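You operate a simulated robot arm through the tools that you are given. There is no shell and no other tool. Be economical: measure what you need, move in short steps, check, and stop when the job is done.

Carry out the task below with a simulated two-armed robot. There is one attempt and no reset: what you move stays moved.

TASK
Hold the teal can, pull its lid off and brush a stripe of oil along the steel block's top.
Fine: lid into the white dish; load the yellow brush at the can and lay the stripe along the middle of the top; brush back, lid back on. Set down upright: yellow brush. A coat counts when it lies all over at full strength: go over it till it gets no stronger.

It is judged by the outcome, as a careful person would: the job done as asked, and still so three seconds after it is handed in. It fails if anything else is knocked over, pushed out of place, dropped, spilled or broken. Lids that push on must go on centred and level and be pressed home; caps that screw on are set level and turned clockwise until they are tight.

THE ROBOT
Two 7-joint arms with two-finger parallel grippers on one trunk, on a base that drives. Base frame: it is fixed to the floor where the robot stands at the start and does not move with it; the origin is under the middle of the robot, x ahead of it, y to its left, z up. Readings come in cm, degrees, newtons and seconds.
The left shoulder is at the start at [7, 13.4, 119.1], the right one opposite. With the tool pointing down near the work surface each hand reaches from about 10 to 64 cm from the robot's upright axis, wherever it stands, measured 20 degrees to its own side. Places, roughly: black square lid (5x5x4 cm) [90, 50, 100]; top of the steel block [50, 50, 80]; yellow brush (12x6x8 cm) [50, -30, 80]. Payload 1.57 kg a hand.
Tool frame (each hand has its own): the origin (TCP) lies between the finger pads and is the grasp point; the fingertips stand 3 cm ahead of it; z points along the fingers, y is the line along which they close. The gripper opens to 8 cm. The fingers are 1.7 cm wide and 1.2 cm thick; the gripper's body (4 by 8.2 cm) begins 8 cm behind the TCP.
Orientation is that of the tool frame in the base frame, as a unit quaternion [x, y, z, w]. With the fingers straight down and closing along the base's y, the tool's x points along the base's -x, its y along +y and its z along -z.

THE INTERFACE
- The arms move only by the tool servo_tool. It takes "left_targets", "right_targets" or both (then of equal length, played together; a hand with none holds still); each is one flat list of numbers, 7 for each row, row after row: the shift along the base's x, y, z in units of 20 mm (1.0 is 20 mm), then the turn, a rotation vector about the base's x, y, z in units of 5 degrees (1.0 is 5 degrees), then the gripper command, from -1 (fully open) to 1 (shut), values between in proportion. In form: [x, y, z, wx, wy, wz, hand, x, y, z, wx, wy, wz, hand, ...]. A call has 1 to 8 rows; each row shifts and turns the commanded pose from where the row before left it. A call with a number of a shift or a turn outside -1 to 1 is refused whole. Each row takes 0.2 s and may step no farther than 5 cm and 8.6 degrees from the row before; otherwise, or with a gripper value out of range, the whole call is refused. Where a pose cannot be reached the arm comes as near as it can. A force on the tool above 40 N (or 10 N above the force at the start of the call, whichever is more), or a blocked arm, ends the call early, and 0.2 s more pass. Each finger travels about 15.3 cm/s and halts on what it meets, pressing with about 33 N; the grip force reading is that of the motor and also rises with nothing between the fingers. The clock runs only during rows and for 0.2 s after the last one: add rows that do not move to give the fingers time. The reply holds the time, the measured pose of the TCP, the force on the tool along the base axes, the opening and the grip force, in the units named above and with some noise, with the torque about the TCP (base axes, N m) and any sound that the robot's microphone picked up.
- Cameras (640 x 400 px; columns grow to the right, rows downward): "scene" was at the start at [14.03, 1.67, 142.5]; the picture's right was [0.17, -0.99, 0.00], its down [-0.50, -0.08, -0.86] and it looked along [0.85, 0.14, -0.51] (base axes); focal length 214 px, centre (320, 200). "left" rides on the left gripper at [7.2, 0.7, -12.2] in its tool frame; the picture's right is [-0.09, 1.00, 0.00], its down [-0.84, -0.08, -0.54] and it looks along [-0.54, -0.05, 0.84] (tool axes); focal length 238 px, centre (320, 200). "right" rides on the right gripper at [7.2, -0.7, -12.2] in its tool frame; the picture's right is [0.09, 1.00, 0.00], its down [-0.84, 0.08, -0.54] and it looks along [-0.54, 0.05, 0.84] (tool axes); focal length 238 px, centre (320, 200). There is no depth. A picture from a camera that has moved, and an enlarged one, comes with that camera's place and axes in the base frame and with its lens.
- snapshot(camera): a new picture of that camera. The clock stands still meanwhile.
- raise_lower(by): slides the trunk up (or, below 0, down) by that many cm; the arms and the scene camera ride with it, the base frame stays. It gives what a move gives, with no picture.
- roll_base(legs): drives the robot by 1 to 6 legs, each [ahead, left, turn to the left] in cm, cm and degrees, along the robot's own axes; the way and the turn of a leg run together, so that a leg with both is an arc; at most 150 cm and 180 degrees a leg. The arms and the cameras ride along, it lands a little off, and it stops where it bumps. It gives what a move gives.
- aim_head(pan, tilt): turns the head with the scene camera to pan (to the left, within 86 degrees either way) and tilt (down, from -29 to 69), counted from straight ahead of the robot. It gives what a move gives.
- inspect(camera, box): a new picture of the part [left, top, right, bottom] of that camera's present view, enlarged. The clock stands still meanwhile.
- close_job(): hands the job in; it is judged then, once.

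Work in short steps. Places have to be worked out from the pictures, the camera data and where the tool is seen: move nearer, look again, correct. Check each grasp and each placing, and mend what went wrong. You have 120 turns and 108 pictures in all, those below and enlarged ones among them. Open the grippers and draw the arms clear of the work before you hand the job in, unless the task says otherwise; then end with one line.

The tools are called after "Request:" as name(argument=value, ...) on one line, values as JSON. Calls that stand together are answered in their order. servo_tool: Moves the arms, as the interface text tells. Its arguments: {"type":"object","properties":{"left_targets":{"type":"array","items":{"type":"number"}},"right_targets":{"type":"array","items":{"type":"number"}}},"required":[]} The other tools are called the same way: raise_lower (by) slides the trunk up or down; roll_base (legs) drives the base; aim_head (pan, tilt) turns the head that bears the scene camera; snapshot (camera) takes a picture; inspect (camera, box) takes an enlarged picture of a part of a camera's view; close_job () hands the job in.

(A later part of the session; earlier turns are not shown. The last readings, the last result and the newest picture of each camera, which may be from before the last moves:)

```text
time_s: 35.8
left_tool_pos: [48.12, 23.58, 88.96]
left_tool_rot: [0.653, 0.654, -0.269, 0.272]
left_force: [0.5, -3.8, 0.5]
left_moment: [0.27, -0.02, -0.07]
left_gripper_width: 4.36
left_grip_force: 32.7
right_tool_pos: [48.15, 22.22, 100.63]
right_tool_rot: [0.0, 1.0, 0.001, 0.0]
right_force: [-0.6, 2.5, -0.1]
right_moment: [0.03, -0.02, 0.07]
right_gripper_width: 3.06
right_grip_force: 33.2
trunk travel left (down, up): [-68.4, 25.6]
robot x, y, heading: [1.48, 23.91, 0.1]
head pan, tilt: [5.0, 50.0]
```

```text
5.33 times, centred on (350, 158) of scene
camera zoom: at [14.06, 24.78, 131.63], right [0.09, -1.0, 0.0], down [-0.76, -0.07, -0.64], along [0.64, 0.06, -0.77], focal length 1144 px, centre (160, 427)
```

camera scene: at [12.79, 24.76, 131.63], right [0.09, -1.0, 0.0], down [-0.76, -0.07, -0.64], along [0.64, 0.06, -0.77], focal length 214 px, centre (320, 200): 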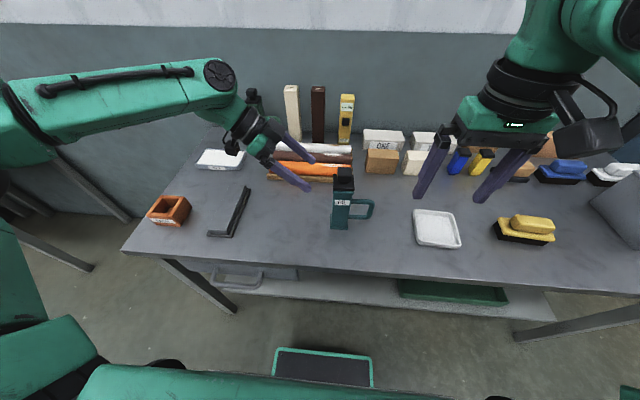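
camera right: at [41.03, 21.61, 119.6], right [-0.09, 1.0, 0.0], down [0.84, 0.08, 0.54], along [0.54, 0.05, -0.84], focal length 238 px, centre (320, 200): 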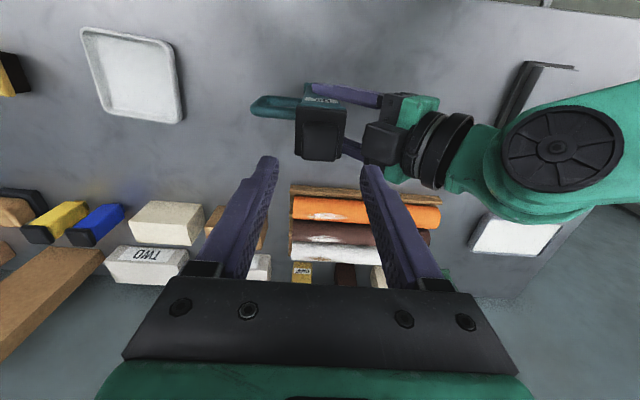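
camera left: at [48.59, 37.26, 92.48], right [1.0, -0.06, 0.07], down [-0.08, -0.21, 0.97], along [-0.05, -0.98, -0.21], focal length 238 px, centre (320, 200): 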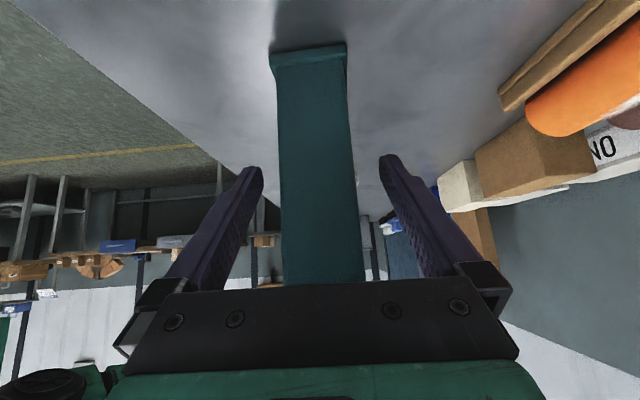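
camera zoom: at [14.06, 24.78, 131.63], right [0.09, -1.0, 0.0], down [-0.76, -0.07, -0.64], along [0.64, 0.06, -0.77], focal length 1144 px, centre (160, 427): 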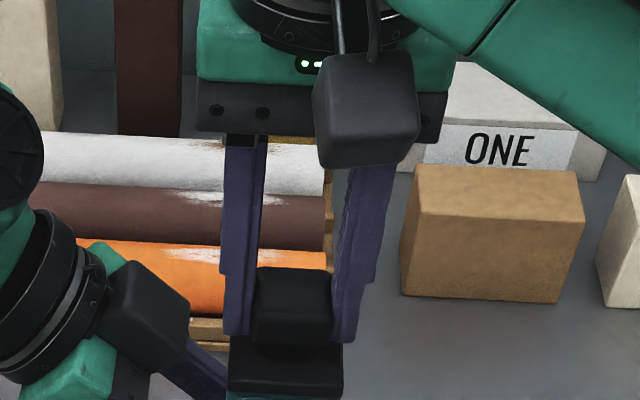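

Knob gripped (3.06 cm). Mating pose noted: right TCP [48.15, 22.2, 100.63]. I pull straight up in small steps.

Request:
servo_tool(right_targets=[0, 0, 0.15, 0, 0, 0, 1, 0, 0, 0.15, 0, 0, 0, 1, 0, 0, 0.2, 0, 0, 0, 1, 0, 0, 0.2, 0, 0, 0, 1, 0, 0, 0.3, 0, 0, 0, 1, 0, 0, 0.5, 0, 0, 0, 1, 0, 0, 0.5, 0, 0, 0, 1])

Request:
inspect(camera="scene", box=[270, 100, 430, 200])

```text
time_s: 37.4
left_tool_pos: [48.18, 23.5, 88.92]
left_tool_rot: [0.652, 0.655, -0.269, 0.272]
left_force: [-0.1, -0.5, -0.4]
left_moment: [0.04, -0.03, 0.03]
left_gripper_width: 4.34
left_grip_force: 32.8
right_tool_pos: [48.04, 22.19, 104.49]
right_tool_rot: [0.001, 1.0, 0.001, 0.0]
right_force: [0.4, -0.3, -0.4]
right_moment: [-0.01, 0.03, -0.02]
right_gripper_width: 3.07
right_grip_force: 32.9
trunk travel left (down, up): [-68.4, 25.6]
robot x, y, heading: [1.17, 24.04, 0.2]
head pan, tilt: [5.0, 50.0]
heard: snap
```

```text
4.00 times, centred on (350, 150) of scene
camera zoom: at [14.04, 24.79, 131.63], right [0.09, -1.0, 0.0], down [-0.76, -0.07, -0.64], along [0.64, 0.06, -0.77], focal length 858 px, centre (200, 400)
```

zoom: 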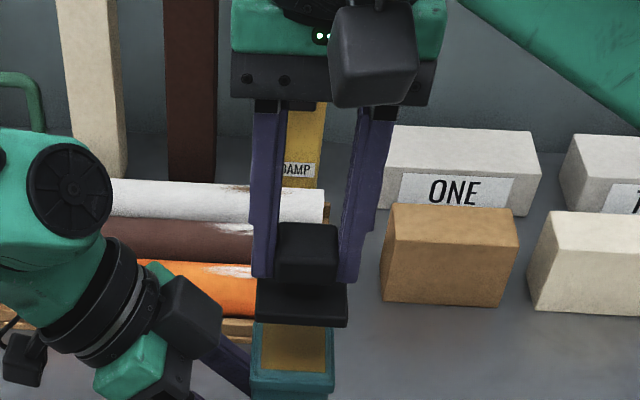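

Lid came off with a snap; the can did not move. The dish centre computes to about [47.8, −4.3]; I carry the lid up and across above it.

Request:
servo_tool(right_targets=[0, -0.3, 1, 0, 0, 0, 1, 0, -1, 0.5, 0, 0, 0, 1, 0, -1, 0, 0, 0, 0, 1, 0, -1, 0, 0, 0, 0, 1, 0, -1, 0, 0, 0, 0, 1, 0, -1, 0, 0, 0, 0, 1, 0, -1, 0, 0, 0, 0, 1, 0, -1, 0, 0, 0, 0, 1])

Request:
servo_tool(right_targets=[0, -1, -0.5, 0, 0, 0, 1, 0, -1, -1, 0, 0, 0, 1, 0, -1, -1, 0, 0, 0, 1, 0, -1, -1, 0, 0, 0, 1, 0, -1, -1, 0, 0, 0, 1, 0, -0.9, -1, 0, 0, 0, 1, 0, 0, 0, 0, 0, 0, 1])

Request:
snapshot(camera="right")

Request:
inspect(camera="scene", box=[310, 120, 510, 255])

```text
time_s: 39.2
left_tool_pos: [48.15, 23.34, 88.88]
left_tool_rot: [0.653, 0.654, -0.269, 0.272]
left_force: [0.3, 0.0, -0.1]
left_moment: [0.07, 0.0, 0.0]
left_gripper_width: 4.36
left_grip_force: 32.5
right_tool_pos: [47.98, 7.51, 107.64]
right_tool_rot: [0.0, 1.0, 0.0, 0.001]
right_force: [0.3, -1.2, -0.5]
right_moment: [0.01, -0.03, 0.01]
right_gripper_width: 3.08
right_grip_force: 32.9
trunk travel left (down, up): [-68.4, 25.6]
robot x, y, heading: [1.01, 24.06, -0.0]
head pan, tilt: [5.0, 50.0]
```

```text
time_s: 40.8
left_tool_pos: [48.15, 23.46, 88.68]
left_tool_rot: [0.653, 0.653, -0.27, 0.272]
left_force: [0.4, -0.4, -0.5]
left_moment: [0.01, 0.03, 0.01]
left_gripper_width: 4.37
left_grip_force: 32.7
right_tool_pos: [48.06, -4.23, 96.59]
right_tool_rot: [0.001, 1.0, 0.0, 0.001]
right_force: [0.2, -0.1, 0.3]
right_moment: [-0.02, -0.03, -0.01]
right_gripper_width: 3.07
right_grip_force: 33.3
trunk travel left (down, up): [-68.4, 25.6]
robot x, y, heading: [1.53, 24.16, -0.0]
head pan, tilt: [5.0, 50.0]
```

```text
77 pictures are left
camera right: at [40.88, -5.01, 108.68], right [-0.09, 1.0, 0.0], down [0.84, 0.08, 0.54], along [0.54, 0.05, -0.84], focal length 238 px, centre (320, 200)
```

right: 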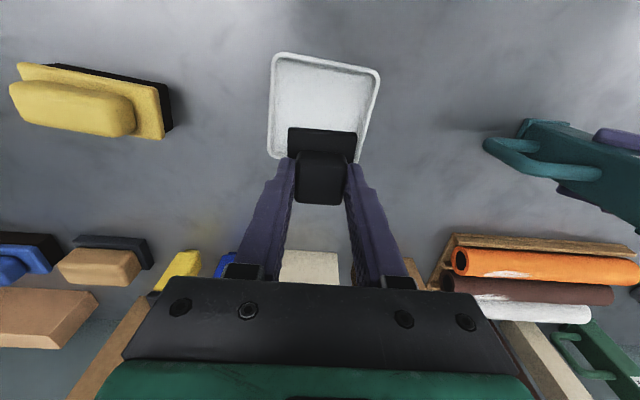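

```text
2.96 times, centred on (410, 188) of scene
camera zoom: at [14.05, 24.81, 131.63], right [0.09, -1.0, 0.0], down [-0.76, -0.07, -0.64], along [0.64, 0.06, -0.77], focal length 636 px, centre (53, 237)
```

zoom: 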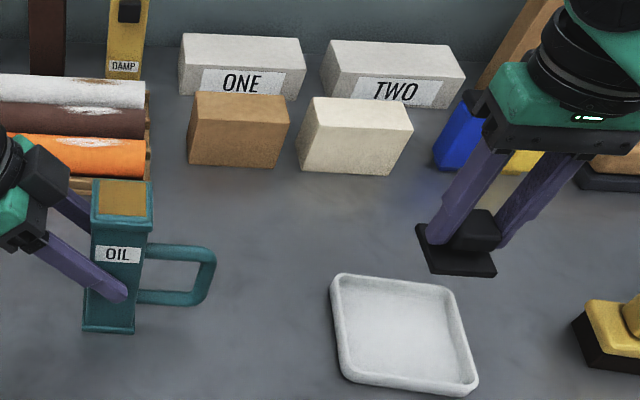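

Dish spans x 42–53, y −10–1, centre about [47.5, −4.4]; the lid is right above it. I lower, slowing near the expected contact.

Request:
servo_tool(right_targets=[-0.1, 0, -1, 0, 0, 0, 1, -0.1, 0, -1, 0, 0, 0, 1, 0, 0, -1, 0, 0, 0, 1, 0, 0, -1, 0, 0, 0, 1, 0, 0, -0.8, 0, 0, 0, 1, 0, 0, -0.2, 0, 0, 0, 1, 0, 0, -0.15, 0, 0, 0, 1])

Request:
inspect(camera="scene", box=[350, 140, 510, 255])

```text
time_s: 42.4
left_tool_pos: [48.13, 23.56, 88.83]
left_tool_rot: [0.653, 0.653, -0.27, 0.271]
left_force: [0.3, 0.4, 0.6]
left_moment: [0.03, 0.02, 0.0]
left_gripper_width: 4.38
left_grip_force: 33.1
right_tool_pos: [47.69, -4.26, 86.09]
right_tool_rot: [0.001, 1.0, 0.001, -0.001]
right_force: [0.3, 0.0, -0.6]
right_moment: [-0.04, -0.03, -0.02]
right_gripper_width: 3.06
right_grip_force: 32.2
trunk travel left (down, up): [-68.4, 25.6]
robot x, y, heading: [1.45, 23.89, 0.1]
head pan, tilt: [5.0, 50.0]
```

```text
3.48 times, centred on (430, 198) of scene
camera zoom: at [14.06, 24.76, 131.63], right [0.09, -1.0, 0.0], down [-0.76, -0.07, -0.64], along [0.64, 0.06, -0.77], focal length 746 px, centre (-63, 209)
```

zoom: 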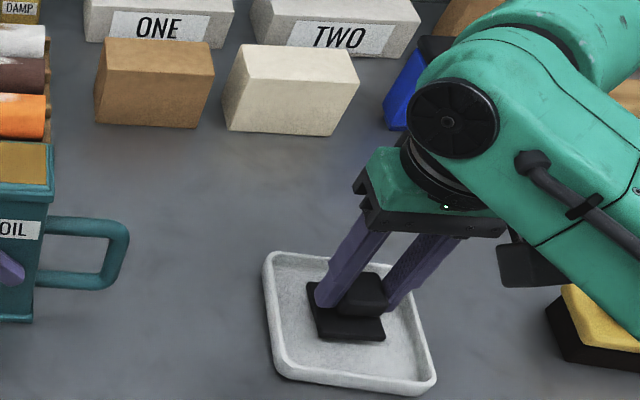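

No contact yet; I continue in 1.6 mm steps until a contact force shows.

Request:
servo_tool(right_targets=[0, 0, -0.08, 0, 0, 0, 1, 0, 0, -0.08, 0, 0, 0, 1, 0, 0, -0.08, 0, 0, 0, 1, 0, 0, -0.08, 0, 0, 0, 1, 0, 0, -0.08, 0, 0, 0, 1])

```text
time_s: 43.6
left_tool_pos: [48.17, 23.52, 88.9]
left_tool_rot: [0.653, 0.654, -0.269, 0.271]
left_force: [0.2, 0.5, -0.2]
left_moment: [0.04, 0.04, -0.02]
left_gripper_width: 4.38
left_grip_force: 32.8
right_tool_pos: [47.72, -4.4, 85.42]
right_tool_rot: [0.0, 1.0, 0.001, 0.0]
right_force: [-0.3, 0.5, 0.5]
right_moment: [0.03, -0.03, 0.0]
right_gripper_width: 3.06
right_grip_force: 33.0
trunk travel left (down, up): [-68.4, 25.6]
robot x, y, heading: [1.23, 24.0, 0.3]
head pan, tilt: [5.0, 50.0]
```

Request:
servo_tool(right_targets=[0, 0, -0.06, 0, 0, 0, 1, 0, 0, -0.06, 0, 0, 0, 1, 0, 0, -0.06, 0, 0, 0, 1, 0, 0, -0.06, 0, 0, 0, 1, 0, 0, -0.06, 0, 0, 0, 1])

Request:
inspect(camera="scene", box=[360, 180, 460, 250])

```text
time_s: 44.8
left_tool_pos: [48.14, 23.53, 88.99]
left_tool_rot: [0.652, 0.654, -0.269, 0.273]
left_force: [0.0, 0.2, -0.6]
left_moment: [0.01, -0.02, -0.02]
left_gripper_width: 4.36
left_grip_force: 33.3
right_tool_pos: [47.65, -4.22, 84.93]
right_tool_rot: [0.001, 1.0, 0.001, 0.002]
right_force: [0.5, -0.1, 4.6]
right_moment: [0.0, 0.13, -0.01]
right_gripper_width: 3.09
right_grip_force: 32.9
trunk travel left (down, up): [-68.4, 25.6]
robot x, y, heading: [1.54, 24.06, -0.1]
head pan, tilt: [5.0, 50.0]
```

```text
5.71 times, centred on (410, 215) of scene
camera zoom: at [13.99, 24.81, 131.65], right [0.09, -1.0, 0.0], down [-0.76, -0.07, -0.64], along [0.64, 0.06, -0.77], focal length 1226 px, centre (-194, 114)
```

zoom: 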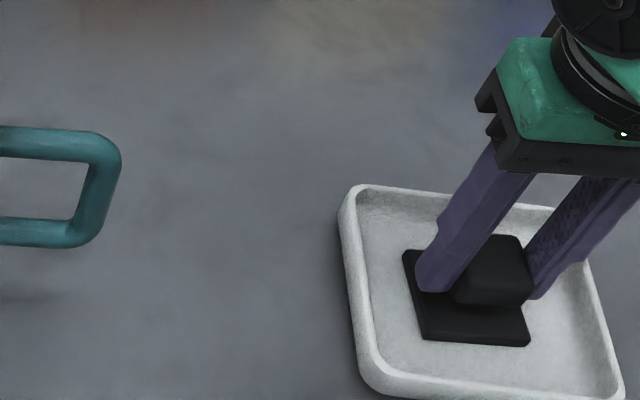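

Contact at TCP z 84.93. I open the right hand and rise, leaving the lid in the dish; at the same time the left hand releases the can and backs off along its approach line, as the brush requires driving.

Request:
servo_tool(right_targets=[0, 0, 0, 0, 0, 0, 0, 0, 0, 0, 0, 0, 0, -0.3, 0, 0, 0, 0, 0, 0, -0.4, 0, 0, 0.5, 0, 0, 0, -0.4, 0, 0, 1, 0, 0, 0, -0.4, 0, 0, 1, 0, 0, 0, -1, 0, 0, 1, 0, 0, 0, -1, 0, 0, 1, 0, 0, 0, -1], left_targets=[0, 0, 0, 0, 0, 0, 0, 0, 0, 0, 0, 0, 0, -0.5, 0, 0, 0, 0, 0, 0, -1, 0, 0, 0, 0, 0, 0, -1, 0, 0.6, 0.6, 0, 0, 0, -1, 0, 0.9, 0.9, 0, 0, 0, -1, 0, 0.9, 0.9, 0, 0, 0, -1, 0, 0.9, 0.9, 0, 0, 0, -1])

Request:
servo_tool(left_targets=[0, 0.8, 1, 0, 0, 0, -1, 0, 0.8, 1, 0, 0, 0, -1, 0, 0.5, 1, 0, 0, 0, -1, 0, 0, 1, 0, 0, 0, -1, 0, 0, 1, 0, 0, 0, -1], right_targets=[0, -0.5, 1, 0, 0, 0, -1, 0, -0.5, 1, 0, 0, 0, -1, 0, -0.5, 0, 0, 0, 0, -1, 0, -0.5, 0, 0, 0, 0, -1, 0, 0, 0, 0, 0, 0, -1])

Request:
snapshot(camera="scene")

Request:
snapshot(camera="right")

```text
time_s: 46.6
left_tool_pos: [48.05, 30.28, 95.57]
left_tool_rot: [0.653, 0.653, -0.269, 0.272]
left_force: [0.7, -0.7, 0.0]
left_moment: [-0.05, -0.01, 0.03]
left_gripper_width: 8.0
left_grip_force: 0.0
right_tool_pos: [47.66, -4.07, 94.04]
right_tool_rot: [0.001, 1.0, 0.0, 0.001]
right_force: [-0.3, -0.1, 0.4]
right_moment: [-0.02, 0.02, 0.04]
right_gripper_width: 8.0
right_grip_force: 0.0
trunk travel left (down, up): [-68.4, 25.6]
robot x, y, heading: [1.04, 23.9, -0.2]
head pan, tilt: [5.0, 50.0]
```

```text
time_s: 47.8
left_tool_pos: [47.96, 34.26, 105.56]
left_tool_rot: [0.652, 0.654, -0.27, 0.273]
left_force: [0.5, -0.2, -0.8]
left_moment: [-0.03, -0.02, 0.02]
left_gripper_width: 8.02
left_grip_force: 0.0
right_tool_pos: [47.7, -8.39, 97.81]
right_tool_rot: [0.001, 1.0, 0.002, 0.002]
right_force: [-0.6, -0.4, 0.4]
right_moment: [0.01, -0.01, 0.04]
right_gripper_width: 8.0
right_grip_force: 0.0
trunk travel left (down, up): [-68.4, 25.6]
robot x, y, heading: [0.96, 23.75, -0.1]
head pan, tilt: [5.0, 50.0]
```

```text
73 pictures are left
camera scene: at [14.0, 24.77, 131.63], right [0.09, -1.0, 0.0], down [-0.76, -0.07, -0.64], along [0.64, 0.06, -0.77], focal length 214 px, centre (320, 200)
```

scene: 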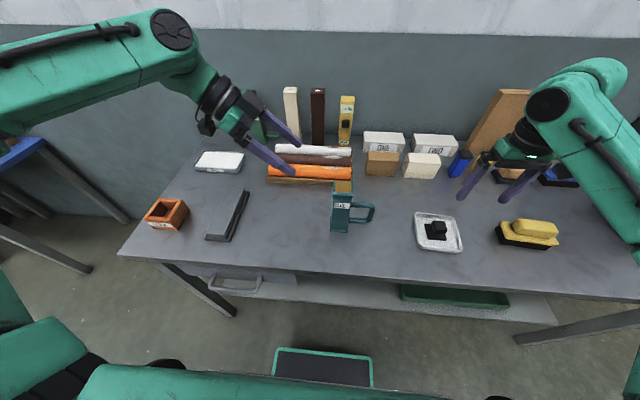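

```text
72 pictures are left
camera right: at [40.47, -9.08, 109.93], right [-0.09, 1.0, 0.0], down [0.84, 0.08, 0.54], along [0.54, 0.05, -0.84], focal length 238 px, centre (320, 200)
```

right: 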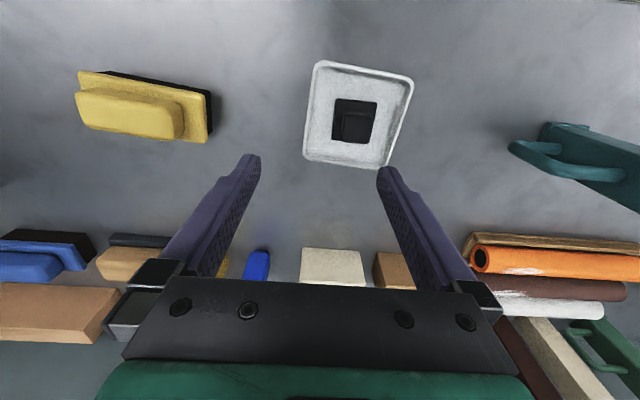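

Lid lies upright in the dish and the can is in place. I raise both hands and drive 18 cm right so the right hand comes over the brush.

Request:
servo_tool(left_targets=[0, 0.5, 1, 0, 0, 0, -1, 0, 0.5, 1, 0, 0, 0, -1, 0, 0.5, 1, 0, 0, 0, -1, 0, 0.5, 1, 0, 0, 0, -1], right_targets=[0, 0, 1, 0, 0, 0, -1, 0, 0, 1, 0, 0, 0, -1, -0.3, 0, 1, 0, 0, 0, -1, -0.3, 0, 0, 0, 0, 0, -1])

Request:
roll_base(legs=[[0, -18, 0]])

Request:
snapshot(camera="right")

Request:
snapshot(camera="scene")

```text
time_s: 48.8
left_tool_pos: [48.1, 38.28, 113.55]
left_tool_rot: [0.654, 0.653, -0.27, 0.272]
left_force: [-0.2, -0.5, -0.3]
left_moment: [-0.02, -0.03, -0.02]
left_gripper_width: 7.98
left_grip_force: 0.0
right_tool_pos: [46.38, -8.19, 103.85]
right_tool_rot: [0.001, 1.0, 0.001, 0.0]
right_force: [-0.2, -0.3, 0.6]
right_moment: [-0.03, 0.02, -0.02]
right_gripper_width: 7.99
right_grip_force: 0.2
trunk travel left (down, up): [-68.4, 25.6]
robot x, y, heading: [1.46, 23.84, 0.1]
head pan, tilt: [5.0, 50.0]
```

```text
time_s: 50.3
left_tool_pos: [48.14, 20.48, 113.37]
left_tool_rot: [0.654, 0.653, -0.27, 0.272]
left_force: [0.3, -0.8, -0.1]
left_moment: [-0.03, 0.0, -0.02]
left_gripper_width: 7.99
left_grip_force: 0.0
right_tool_pos: [46.37, -26.04, 103.81]
right_tool_rot: [0.0, 1.0, -0.001, 0.001]
right_force: [0.0, -0.5, -0.4]
right_moment: [0.02, 0.02, 0.01]
right_gripper_width: 8.01
right_grip_force: 0.1
trunk travel left (down, up): [-68.4, 25.6]
robot x, y, heading: [0.85, 5.93, -0.0]
head pan, tilt: [5.0, 50.0]
```

```text
71 pictures are left
camera right: at [39.26, -26.86, 115.93], right [-0.09, 1.0, 0.0], down [0.84, 0.08, 0.54], along [0.54, 0.05, -0.84], focal length 238 px, centre (320, 200)
```

right: 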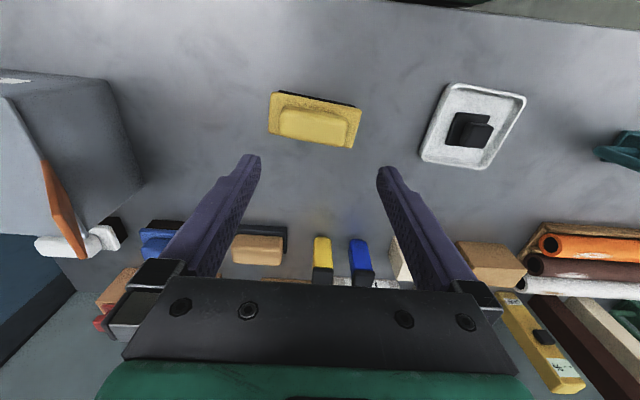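

```text
70 pictures are left
camera scene: at [14.0, 7.03, 131.63], right [0.09, -1.0, 0.0], down [-0.76, -0.07, -0.64], along [0.64, 0.05, -0.77], focal length 214 px, centre (320, 200)
```

scene: 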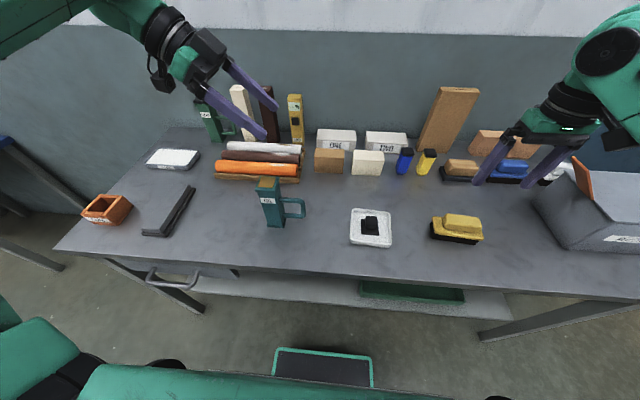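

Now the brush is nearly below the hand; I enlarge it in both cameras to measure place, yaw and heights.

Request:
inspect(camera="right", box=[250, 75, 378, 155])

Request:
inspect(camera="scene", box=[410, 195, 506, 255])

```text
5.00 times, centred on (314, 115) of right
camera zoom: at [39.26, -26.86, 115.93], right [-0.09, 1.0, 0.0], down [0.84, 0.08, 0.54], along [0.54, 0.05, -0.84], focal length 1192 px, centre (350, 625)
```

zoom: 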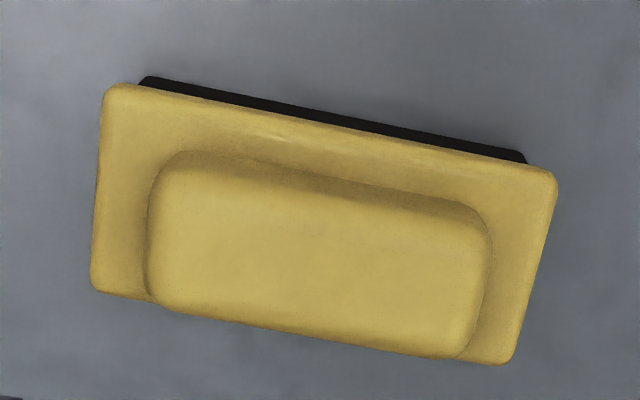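

```text
6.67 times, centred on (458, 225) of scene
camera zoom: at [14.0, 7.03, 131.63], right [0.09, -1.0, 0.0], down [-0.76, -0.07, -0.64], along [0.64, 0.05, -0.77], focal length 1430 px, centre (-600, 33)
```

zoom: 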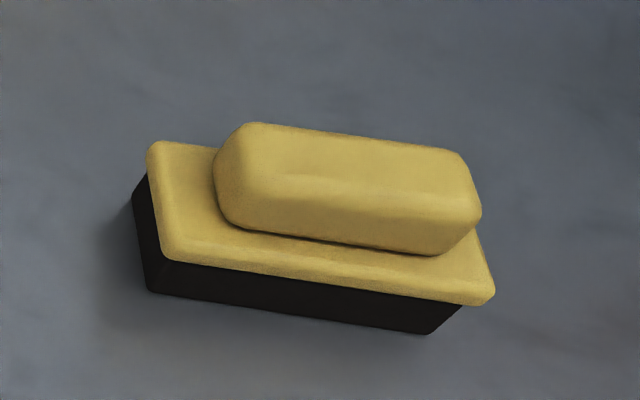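

Brush: plate centre ≈ [47.9, −26.9], long axis 5° clockwise from y, plate top z≈83, handle top z≈86.3. I yaw the right hand +85° above it so it closes across the handle.

Request:
servo_tool(right_targets=[0.1, -0.05, 0, 0, 0, 1, -1, 0.1, -0.05, 0, 0, 0, 1, -1, 0.1, -0.05, 0, 0, 0, 1, -1, 0.1, -0.05, 0, 0, 0, 1, -1, 0.1, -0.05, 0, 0, 0, 1, -1, 0.1, -0.05, 0, 0, 0, 1, -1, 0.1, -0.05, 0, 0, 0, 1, -1, 0.1, -0.05, 0, 0, 0, 1, -1])

Request:
servo_tool(right_targets=[0, 0, -0.5, 0, 0, 1, -1, 0, 0, -0.5, 0, 0, 1, -1, 0, 0, -0.5, 0, 0, 1, -1, 0, 0, -0.5, 0, 0, 1, -1, 0, 0, -0.5, 0, 0, 1, -1, 0, 0, -0.5, 0, 0, 1, -1, 0, 0, -0.5, 0, 0, 1, -1, 0, 0, -0.3, 0, 0, 1, -1])

Request:
servo_tool(right_targets=[0, 0, 0, 0, 0, 1, -1, 0, 0, 0, 0, 0, 0, -1])

Request:
snapshot(camera="right")

Request:
inspect(camera="scene", box=[400, 120, 560, 255])

```text
time_s: 52.1
left_tool_pos: [48.21, 20.31, 113.42]
left_tool_rot: [0.654, 0.653, -0.271, 0.271]
left_force: [-0.7, 0.0, 0.0]
left_moment: [0.03, 0.02, -0.01]
left_gripper_width: 7.99
left_grip_force: 0.1
right_tool_pos: [48.03, -27.01, 103.72]
right_tool_rot: [-0.342, 0.94, 0.0, 0.0]
right_force: [1.0, -0.2, -0.7]
right_moment: [-0.07, 0.02, -0.01]
right_gripper_width: 8.01
right_grip_force: 0.1
trunk travel left (down, up): [-68.4, 25.6]
robot x, y, heading: [1.38, 5.93, -0.2]
head pan, tilt: [5.0, 50.0]
```

```text
time_s: 53.9
left_tool_pos: [48.23, 20.36, 113.45]
left_tool_rot: [0.653, 0.653, -0.27, 0.273]
left_force: [0.0, -0.6, 0.4]
left_moment: [0.03, 0.03, 0.0]
left_gripper_width: 7.99
left_grip_force: 0.1
right_tool_pos: [48.0, -27.0, 96.16]
right_tool_rot: [-0.642, 0.766, 0.002, 0.0]
right_force: [-1.0, -0.3, 0.1]
right_moment: [0.03, 0.01, -0.01]
right_gripper_width: 8.0
right_grip_force: 0.1
trunk travel left (down, up): [-68.4, 25.6]
robot x, y, heading: [1.04, 6.04, -0.3]
head pan, tilt: [5.0, 50.0]
```

```text
time_s: 54.5
left_tool_pos: [48.16, 20.4, 113.45]
left_tool_rot: [0.653, 0.653, -0.271, 0.272]
left_force: [0.4, 0.1, 0.7]
left_moment: [0.0, 0.01, 0.0]
left_gripper_width: 8.02
left_grip_force: 0.0
right_tool_pos: [48.04, -27.07, 96.29]
right_tool_rot: [-0.675, 0.737, 0.001, -0.001]
right_force: [0.5, -0.1, -0.2]
right_moment: [-0.04, -0.03, 0.0]
right_gripper_width: 8.0
right_grip_force: 0.1
trunk travel left (down, up): [-68.4, 25.6]
robot x, y, heading: [1.24, 6.28, -0.2]
head pan, tilt: [5.0, 50.0]
```

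```text
67 pictures are left
camera right: at [48.11, -34.39, 108.27], right [-1.0, 0.0, 0.0], down [0.0, 0.84, 0.54], along [0.0, 0.54, -0.84], focal length 238 px, centre (320, 200)
```

right: 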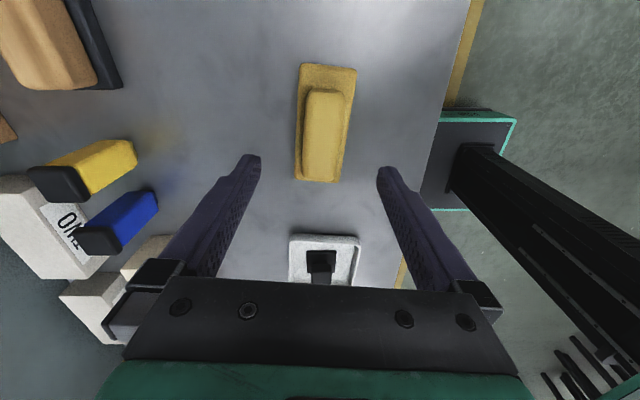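

```text
2.96 times, centred on (480, 188) of scene
camera zoom: at [14.0, 6.86, 131.63], right [0.09, -1.0, 0.0], down [-0.76, -0.07, -0.64], along [0.64, 0.06, -0.77], focal length 636 px, centre (-154, 237)
```

zoom: 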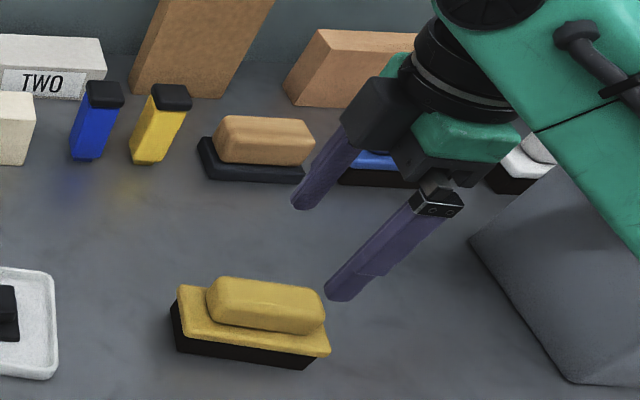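

Centre confirmed [47.9, −26.9], yaw about −6.5°; I trim 1.5° and descend to TCP z≈87 around the handle.

Request:
servo_tool(right_targets=[-0.05, 0.08, -1, 0, 0, -0.3, -1, 0, 0, -1, 0, 0, 0, -1, 0, 0, -1, 0, 0, 0, -1, 0, 0, -1, 0, 0, 0, -1, 0, 0, -0.5, 0, 0, 0, -1, 0, 0, -0.1, 0, 0, 0, -1, 0, 0, 0, 0, 0, 0, -1])

Request:
snapshot(camera="right")

Request:
inspect(camera="scene", box=[410, 170, 522, 250])

```text
time_s: 56.1
left_tool_pos: [48.16, 20.47, 113.42]
left_tool_rot: [0.653, 0.653, -0.271, 0.272]
left_force: [0.7, -0.4, -1.1]
left_moment: [0.0, 0.0, 0.0]
left_gripper_width: 7.99
left_grip_force: 0.0
right_tool_pos: [47.98, -26.85, 87.01]
right_tool_rot: [-0.665, 0.747, 0.001, 0.0]
right_force: [0.1, -0.2, 0.2]
right_moment: [-0.03, 0.01, -0.01]
right_gripper_width: 8.01
right_grip_force: 0.1
trunk travel left (down, up): [-68.4, 25.6]
robot x, y, heading: [1.01, 5.96, -0.2]
head pan, tilt: [5.0, 50.0]
```

```text
65 pictures are left
camera right: at [47.78, -34.18, 99.05], right [-1.0, 0.02, 0.0], down [0.02, 0.84, 0.54], along [0.01, 0.54, -0.84], focal length 238 px, centre (320, 200)
```

right: 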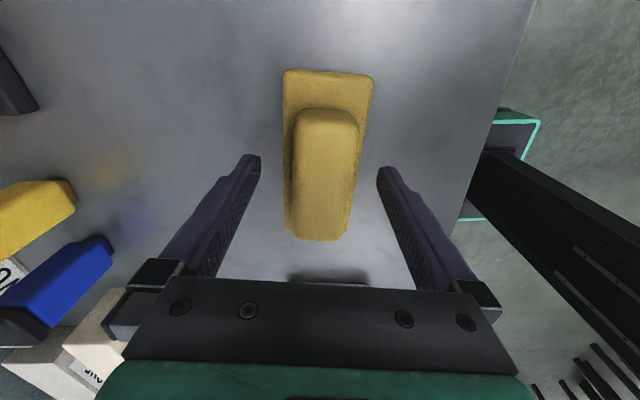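

```text
5.00 times, centred on (466, 210) of scene
camera zoom: at [14.0, 6.86, 131.63], right [0.09, -1.0, 0.0], down [-0.76, -0.07, -0.64], along [0.64, 0.06, -0.77], focal length 1072 px, centre (-410, 150)
```

zoom: 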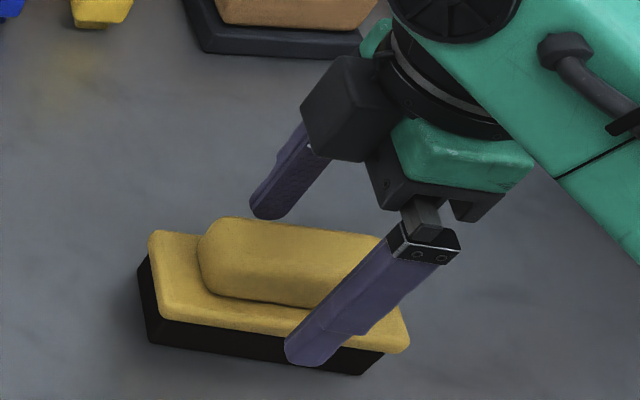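

Fingers straddle the handle evenly. Closing on it.

Request:
servo_tool(right_targets=[0, 0, 0, 0, 0, 0, -0.3, 0, 0, 0, 0, 0, 0, 0.2, 0, 0, 0, 0, 0, 0, 1, 0, 0, 0, 0, 0, 0, 1, 0, 0, 0, 0, 0, 0, 1])

Request:
inspect(camera="scene", box=[410, 170, 522, 250])

```text
time_s: 57.3
left_tool_pos: [48.09, 20.45, 113.53]
left_tool_rot: [0.653, 0.652, -0.271, 0.272]
left_force: [-0.5, -0.9, 0.5]
left_moment: [0.01, 0.01, -0.01]
left_gripper_width: 8.0
left_grip_force: 0.1
right_tool_pos: [47.99, -26.87, 87.08]
right_tool_rot: [-0.666, 0.746, 0.001, 0.0]
right_force: [0.3, 0.6, 0.1]
right_moment: [0.05, -0.04, 0.02]
right_gripper_width: 3.53
right_grip_force: 33.3
trunk travel left (down, up): [-68.4, 25.6]
robot x, y, heading: [1.38, 5.74, -0.1]
head pan, tilt: [5.0, 50.0]
```

```text
5.00 times, centred on (466, 210) of scene
camera zoom: at [14.0, 6.87, 131.63], right [0.09, -1.0, 0.0], down [-0.76, -0.07, -0.64], along [0.64, 0.06, -0.77], focal length 1072 px, centre (-410, 150)
```

zoom: 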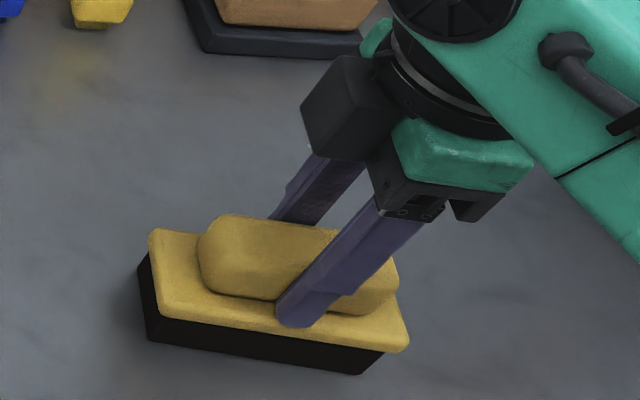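

Brush gripped (3.53 cm); its home pose is TCP [47.99, −26.87, 87.08], yaw 83.5°. I lift it 22 cm while turning it back so its long axis lies along x, and move the left arm further left.

Request:
servo_tool(right_targets=[0, 0, 1, 0, 0, 0, 1, 0, 0, 1, 0, 0, 0, 1, 0, 0, 1, 0, 0, 0, 1, 0, 0, 1, 0, 0, -1, 1, 0, 0, 1, 0, 0, -1, 1, 0, 0, 1, 0, 0, -1, 1, 0, 0, 1, 0, 0, -1, 1, 0, 0, 1, 0, 0, -1, 1], left_targets=[0, 0.5, 0.5, 0, 0, 0, -1, -0.4, 1, 0.4, 0, 0, 0, -1, -0.4, 1, 0.4, 0, 0, 0, -1, -0.4, 1, 0.4, 0, 0, 0, -1, -0.4, 1, 0.4, 0, 0, 0, -1, -0.4, 1, 0.4, 0, 0, 0, -1, -0.4, 1, 0.4, 0, 0, 0, -1, -0.4, 1, 0.4, 0, 0, 0, -1])

Request:
servo_tool(right_targets=[-0.2, 0, 0.6, 0, 0, -1, 1, -0.2, 0, 0.6, 0, 0, -1, 1, -0.2, 0, 0.6, 0, 0, -1, 1, -0.2, 0, 0.6, 0, 0, -1, 1, -0.2, 0, 0, 0, 0, -1, 1, -0.2, 0, 0, 0, 0, -1, 1, -0.2, 0, 0, 0, 0, -1, 1, -0.2, 0, 0, 0, 0, -1, 1])

Request:
servo_tool(right_targets=[0, 0, 0, 0, 0, -1, 1, 0, 0, 0, 0, 0, -1, 1, 0, 0, 0, 0, 0, -1, 1, 0, 0, 0, 0, 0, -0.7, 1, 0, 0, 0, 0, 0, 0, 1])

Request:
snapshot(camera="scene")

Request:
snapshot(camera="right")

```text
time_s: 59.1
left_tool_pos: [42.37, 35.42, 120.15]
left_tool_rot: [0.653, 0.653, -0.27, 0.272]
left_force: [0.1, 1.0, 0.5]
left_moment: [-0.04, -0.03, -0.04]
left_gripper_width: 7.99
left_grip_force: 0.0
right_tool_pos: [47.79, -26.84, 103.16]
right_tool_rot: [-0.487, 0.873, 0.001, 0.0]
right_force: [0.2, 0.2, -1.0]
right_moment: [-0.01, -0.01, 0.04]
right_gripper_width: 3.52
right_grip_force: 32.9
trunk travel left (down, up): [-68.4, 25.6]
robot x, y, heading: [1.09, 5.91, -0.1]
head pan, tilt: [5.0, 50.0]
```

```text
time_s: 60.9
left_tool_pos: [42.45, 35.31, 120.12]
left_tool_rot: [0.653, 0.654, -0.269, 0.271]
left_force: [0.5, 1.2, 0.3]
left_moment: [0.0, 0.01, 0.0]
left_gripper_width: 8.0
left_grip_force: 0.2
right_tool_pos: [44.73, -26.77, 107.84]
right_tool_rot: [-0.159, 0.987, 0.002, 0.001]
right_force: [0.6, -0.4, -1.8]
right_moment: [0.02, 0.01, 0.0]
right_gripper_width: 3.52
right_grip_force: 32.7
trunk travel left (down, up): [-68.4, 25.6]
robot x, y, heading: [1.23, 6.38, -0.4]
head pan, tilt: [5.0, 50.0]
```

```text
time_s: 62.1
left_tool_pos: [42.44, 35.38, 120.08]
left_tool_rot: [0.652, 0.654, -0.269, 0.272]
left_force: [-0.7, 0.5, -0.5]
left_moment: [-0.01, -0.03, -0.01]
left_gripper_width: 7.99
left_grip_force: 0.0
right_tool_pos: [44.72, -26.83, 107.9]
right_tool_rot: [0.002, 1.0, 0.001, 0.0]
right_force: [0.0, -0.6, -1.4]
right_moment: [0.0, -0.01, 0.02]
right_gripper_width: 3.52
right_grip_force: 33.1
trunk travel left (down, up): [-68.4, 25.6]
robot x, y, heading: [0.96, 6.02, 0.0]
head pan, tilt: [5.0, 50.0]
```

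```text
62 pictures are left
camera scene: at [14.02, 6.85, 131.63], right [0.09, -1.0, 0.0], down [-0.76, -0.07, -0.64], along [0.64, 0.06, -0.77], focal length 214 px, centre (320, 200)
```

scene: 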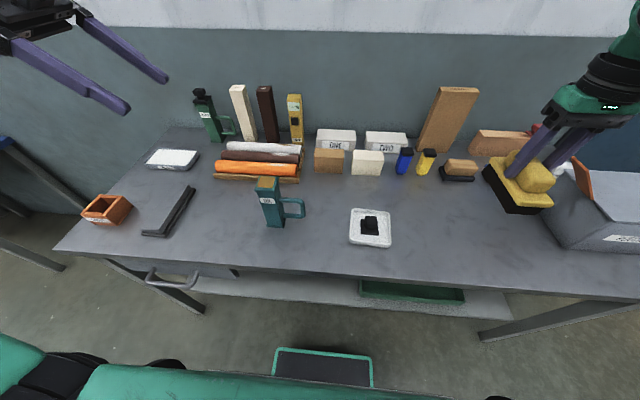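

```text
61 pictures are left
camera right: at [37.57, -27.65, 119.89], right [-0.09, 1.0, 0.0], down [0.84, 0.07, 0.54], along [0.54, 0.05, -0.84], focal length 238 px, centre (320, 200)
```

right: 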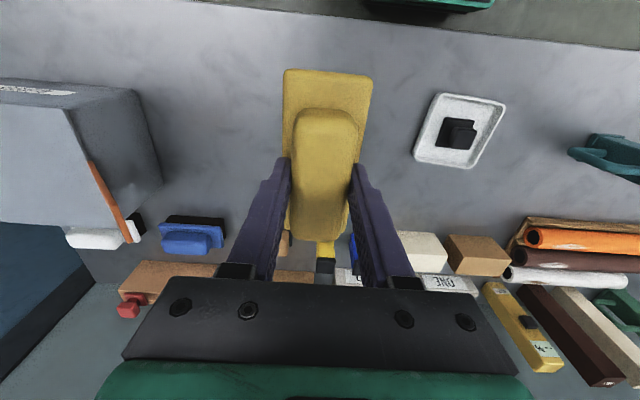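

Brush is level and aligned with x. I drive 40 cm left so the can and the block both lie in front of the right arm.

Request:
roll_base(legs=[[0, 40, 0]])

Request:
snapshot(camera="scene")

Request:
snapshot(camera="right")

```text
time_s: 64.6
left_tool_pos: [42.36, 75.37, 120.24]
left_tool_rot: [0.652, 0.655, -0.269, 0.272]
left_force: [0.3, 0.0, -0.1]
left_moment: [-0.01, 0.01, 0.01]
left_gripper_width: 8.0
left_grip_force: 0.0
right_tool_pos: [44.79, 13.12, 107.77]
right_tool_rot: [0.0, 1.0, 0.0, 0.0]
right_force: [-0.9, -0.3, -1.1]
right_moment: [-0.03, 0.0, -0.02]
right_gripper_width: 3.56
right_grip_force: 32.6
trunk travel left (down, up): [-68.4, 25.6]
robot x, y, heading: [1.26, 46.07, -0.2]
head pan, tilt: [5.0, 50.0]
```

```text
60 pictures are left
camera scene: at [14.03, 46.83, 131.63], right [0.09, -1.0, 0.0], down [-0.76, -0.07, -0.64], along [0.64, 0.06, -0.77], focal length 214 px, centre (320, 200)
```

scene: 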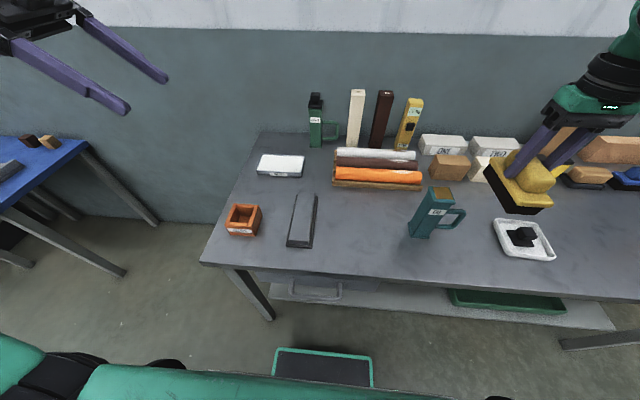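

```text
59 pictures are left
camera right: at [37.68, 12.4, 119.86], right [-0.09, 1.0, 0.0], down [0.84, 0.08, 0.54], along [0.54, 0.05, -0.84], focal length 238 px, centre (320, 200)
```

right: 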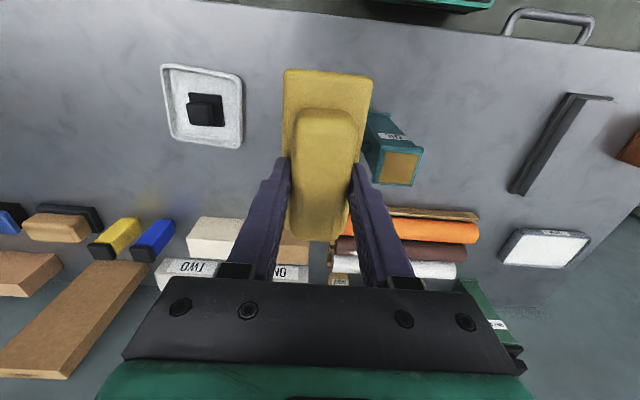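

Good view of the block now; I enlarge it and the can mouth.

Request:
inspect(camera="scene", box=[260, 180, 356, 255])

Request:
inspect(camera="scene", box=[390, 165, 486, 245])

Request:
inspect(camera="right", box=[490, 80, 640, 210])

```text
5.33 times, centred on (308, 218) of scene
camera zoom: at [14.03, 46.83, 131.63], right [0.09, -1.0, 0.0], down [-0.76, -0.07, -0.64], along [0.64, 0.06, -0.77], focal length 1144 px, centre (384, 107)
```

zoom: 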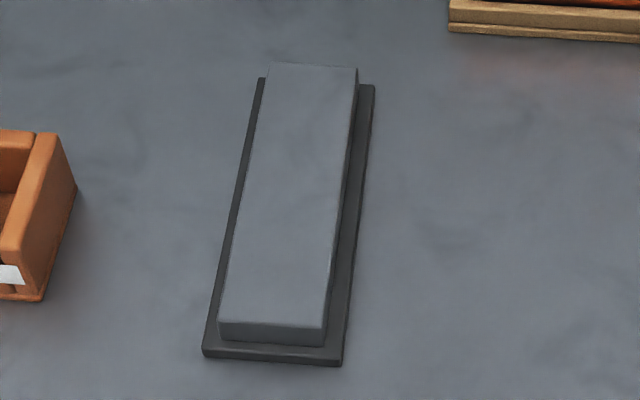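

```text
5.00 times, centred on (438, 205) of scene
camera zoom: at [14.03, 46.83, 131.63], right [0.09, -1.0, 0.0], down [-0.76, -0.07, -0.64], along [0.64, 0.06, -0.77], focal length 1072 px, centre (-270, 175)
```

zoom: 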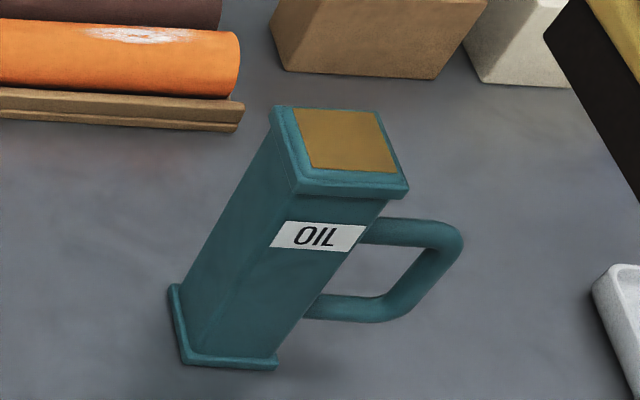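

```text
3.08 times, centred on (565, 145) of right
camera zoom: at [37.68, 12.4, 119.86], right [-0.09, 1.0, 0.0], down [0.84, 0.08, 0.54], along [0.54, 0.05, -0.84], focal length 733 px, centre (-434, 369)
```

zoom: 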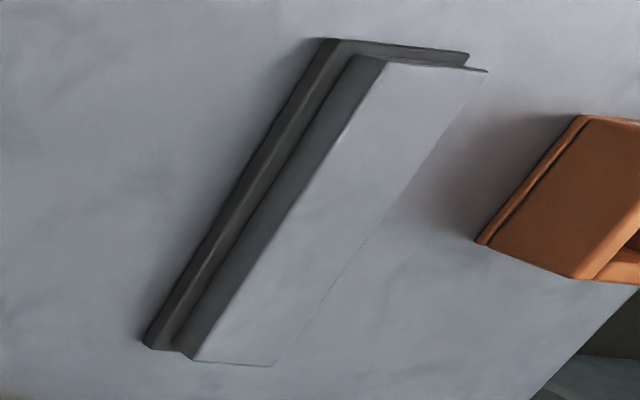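

Block top: x 40.7–57.5, y 52.3–57.5, z≈82.6, axis along x. Can mouth centre ≈ [48, 22.2] with oil at z≈96, so bristle contact is expected at TCP z≈103. I move the brush over the mouth.

Request:
servo_tool(right_targets=[0.4, 0.9, 0, 0, 0, 0, 1, 0.4, 0.9, 0, 0, 0, 0, 1, 0.4, 0.9, 0, 0, 0, 0, 1, 0.4, 0.9, 0, 0, 0, 0, 1, 0, 0.9, 0, 0, 0, 0, 1, 0, 0, -0.8, 0, 0, 0, 1, 0, 0, -0.6, 0, 0, 0, 1, 0, 0, 0, 0, 0, 0, 1])

Request:
inspect(camera="scene", box=[380, 130, 508, 230])

Request:
snapshot(camera="right")

```text
time_s: 66.4
left_tool_pos: [42.34, 75.42, 120.06]
left_tool_rot: [0.652, 0.654, -0.27, 0.273]
left_force: [-0.4, -0.7, -1.3]
left_moment: [0.0, -0.03, -0.04]
left_gripper_width: 8.02
left_grip_force: 0.0
right_tool_pos: [48.06, 22.22, 104.88]
right_tool_rot: [0.001, 1.0, 0.002, 0.0]
right_force: [0.3, -0.6, -1.7]
right_moment: [-0.03, 0.02, -0.02]
right_gripper_width: 3.53
right_grip_force: 32.8
trunk travel left (down, up): [-68.4, 25.6]
robot x, y, heading: [1.56, 46.35, 0.0]
head pan, tilt: [5.0, 50.0]
```

```text
4.00 times, centred on (444, 180) of scene
camera zoom: at [14.0, 46.97, 131.63], right [0.09, -1.0, 0.0], down [-0.76, -0.07, -0.64], along [0.64, 0.06, -0.77], focal length 858 px, centre (-176, 280)
```

zoom: 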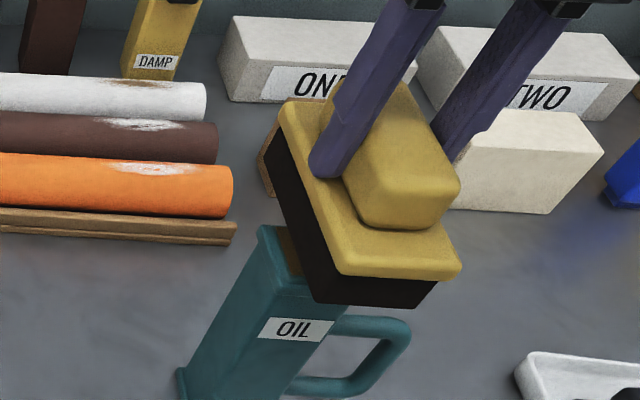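

```text
54 pictures are left
camera right: at [40.86, 21.51, 117.1], right [-0.09, 1.0, 0.0], down [0.84, 0.08, 0.54], along [0.54, 0.05, -0.84], focal length 238 px, centre (320, 200)
```

right: 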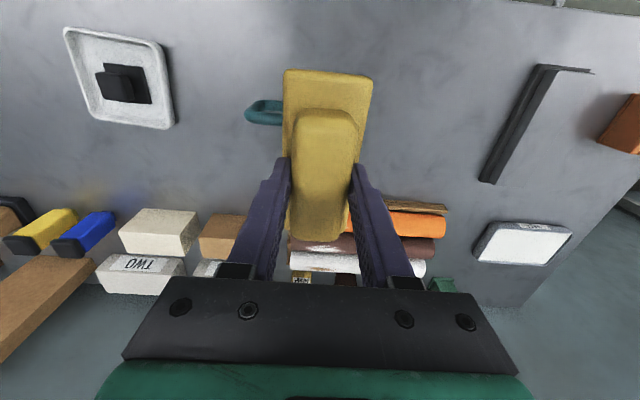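

Brush is about 1.5–2 cm above the mouth. I lower in 2 mm steps until a light contact.

Request:
servo_tool(right_targets=[0, 0, -0.2, 0, 0, 0, 1, 0, 0, -0.2, 0, 0, 0, 1, 0, 0, -0.15, 0, 0, 0, 1, 0, 0, -0.1, 0, 0, 0, 1, 0, 0, -0.1, 0, 0, 0, 1, 0, 0, -0.05, 0, 0, 0, 1, 0, 0, -0.05, 0, 0, 0, 1])

Request:
inspect(camera="scene", box=[380, 130, 508, 230])

```text
time_s: 68.0
left_tool_pos: [42.4, 75.53, 120.13]
left_tool_rot: [0.653, 0.653, -0.27, 0.272]
left_force: [0.7, 0.9, 0.6]
left_moment: [0.01, -0.04, 0.03]
left_gripper_width: 8.01
left_grip_force: 0.0
right_tool_pos: [48.05, 22.34, 103.33]
right_tool_rot: [0.0, 1.0, 0.0, 0.001]
right_force: [-0.1, 0.3, -2.2]
right_moment: [-0.06, -0.01, 0.03]
right_gripper_width: 3.55
right_grip_force: 32.9
trunk travel left (down, up): [-68.4, 25.6]
robot x, y, heading: [1.59, 46.03, -0.2]
head pan, tilt: [5.0, 50.0]
```

```text
4.00 times, centred on (444, 180) of scene
camera zoom: at [14.03, 46.93, 131.63], right [0.09, -1.0, 0.0], down [-0.76, -0.07, -0.64], along [0.64, 0.06, -0.77], focal length 858 px, centre (-176, 280)
```

zoom: 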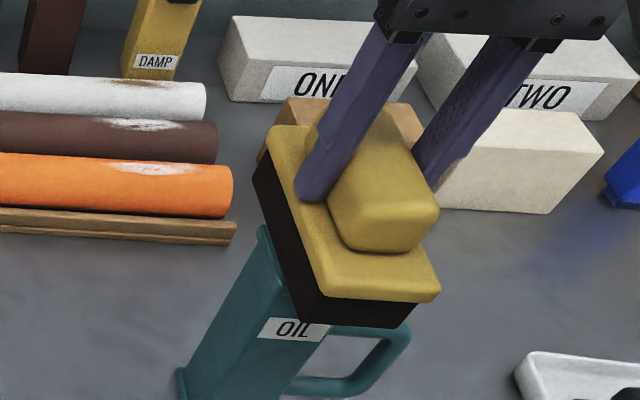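

Still no upward force; continue down in 1 mm steps.

Request:
servo_tool(right_targets=[0, 0, -0.05, 0, 0, 0, 1, 0, 0, -0.05, 0, 0, 0, 1, 0, 0, -0.05, 0, 0, 0, 1, 0, 0, -0.05, 0, 0, 0, 1, 0, 0, -0.05, 0, 0, 0, 1])

```text
time_s: 69.2
left_tool_pos: [42.23, 75.7, 120.05]
left_tool_rot: [0.652, 0.653, -0.27, 0.273]
left_force: [-0.2, 0.1, -0.1]
left_moment: [0.02, -0.03, 0.0]
left_gripper_width: 8.0
left_grip_force: 0.0
right_tool_pos: [47.87, 22.26, 102.92]
right_tool_rot: [0.0, 1.0, 0.001, 0.002]
right_force: [1.3, -2.1, 10.3]
right_moment: [-0.27, -0.08, 0.04]
right_gripper_width: 3.52
right_grip_force: 32.9
trunk travel left (down, up): [-68.4, 25.6]
robot x, y, heading: [1.31, 46.08, 0.4]
head pan, tilt: [5.0, 50.0]
```

Contact at TCP z 102.9 with ~10 N. I rest there briefly, then lift straight up and look.

Request:
servo_tool(right_targets=[0, 0, 0.03, 0, 0, 0, 1, 0, 0, 0, 0, 0, 0, 1, 0, 0, 0, 0, 0, 0, 1, 0, 0, 0.3, 0, 0, 0, 1, 0, 0, 0.7, 0, 0, 0, 1, 0, 0, 1, 0, 0, 0, 1, 0, 0.5, 0.5, 0, 0, 0, 1, 0, 1, 0, 0, 0, 0, 1])

Request:
inspect(camera="scene", box=[350, 110, 510, 240])

```text
time_s: 71.0
left_tool_pos: [42.42, 75.63, 120.12]
left_tool_rot: [0.652, 0.654, -0.269, 0.273]
left_force: [-0.5, -0.1, -0.7]
left_moment: [0.01, 0.01, 0.01]
left_gripper_width: 7.99
left_grip_force: 0.0
right_tool_pos: [48.08, 25.47, 107.95]
right_tool_rot: [0.0, 1.0, 0.001, 0.0]
right_force: [-0.5, -0.5, -2.2]
right_moment: [-0.03, -0.02, 0.0]
right_gripper_width: 3.54
right_grip_force: 32.6
trunk travel left (down, up): [-68.4, 25.6]
robot x, y, heading: [1.29, 46.13, 0.2]
head pan, tilt: [5.0, 50.0]
```

```text
3.08 times, centred on (430, 175) of scene
camera zoom: at [14.05, 47.04, 131.63], right [0.09, -1.0, 0.0], down [-0.76, -0.07, -0.64], along [0.64, 0.06, -0.77], focal length 660 px, centre (-18, 277)
```

zoom: 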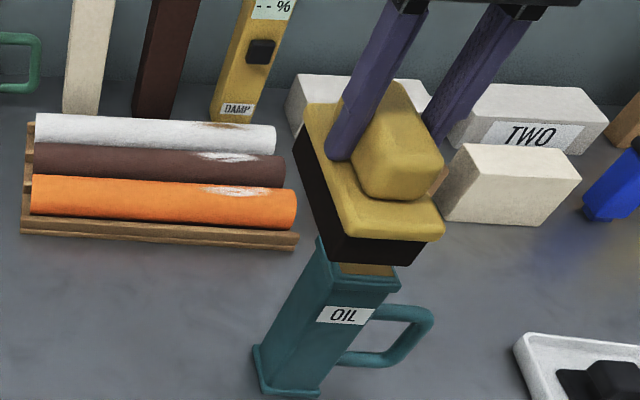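

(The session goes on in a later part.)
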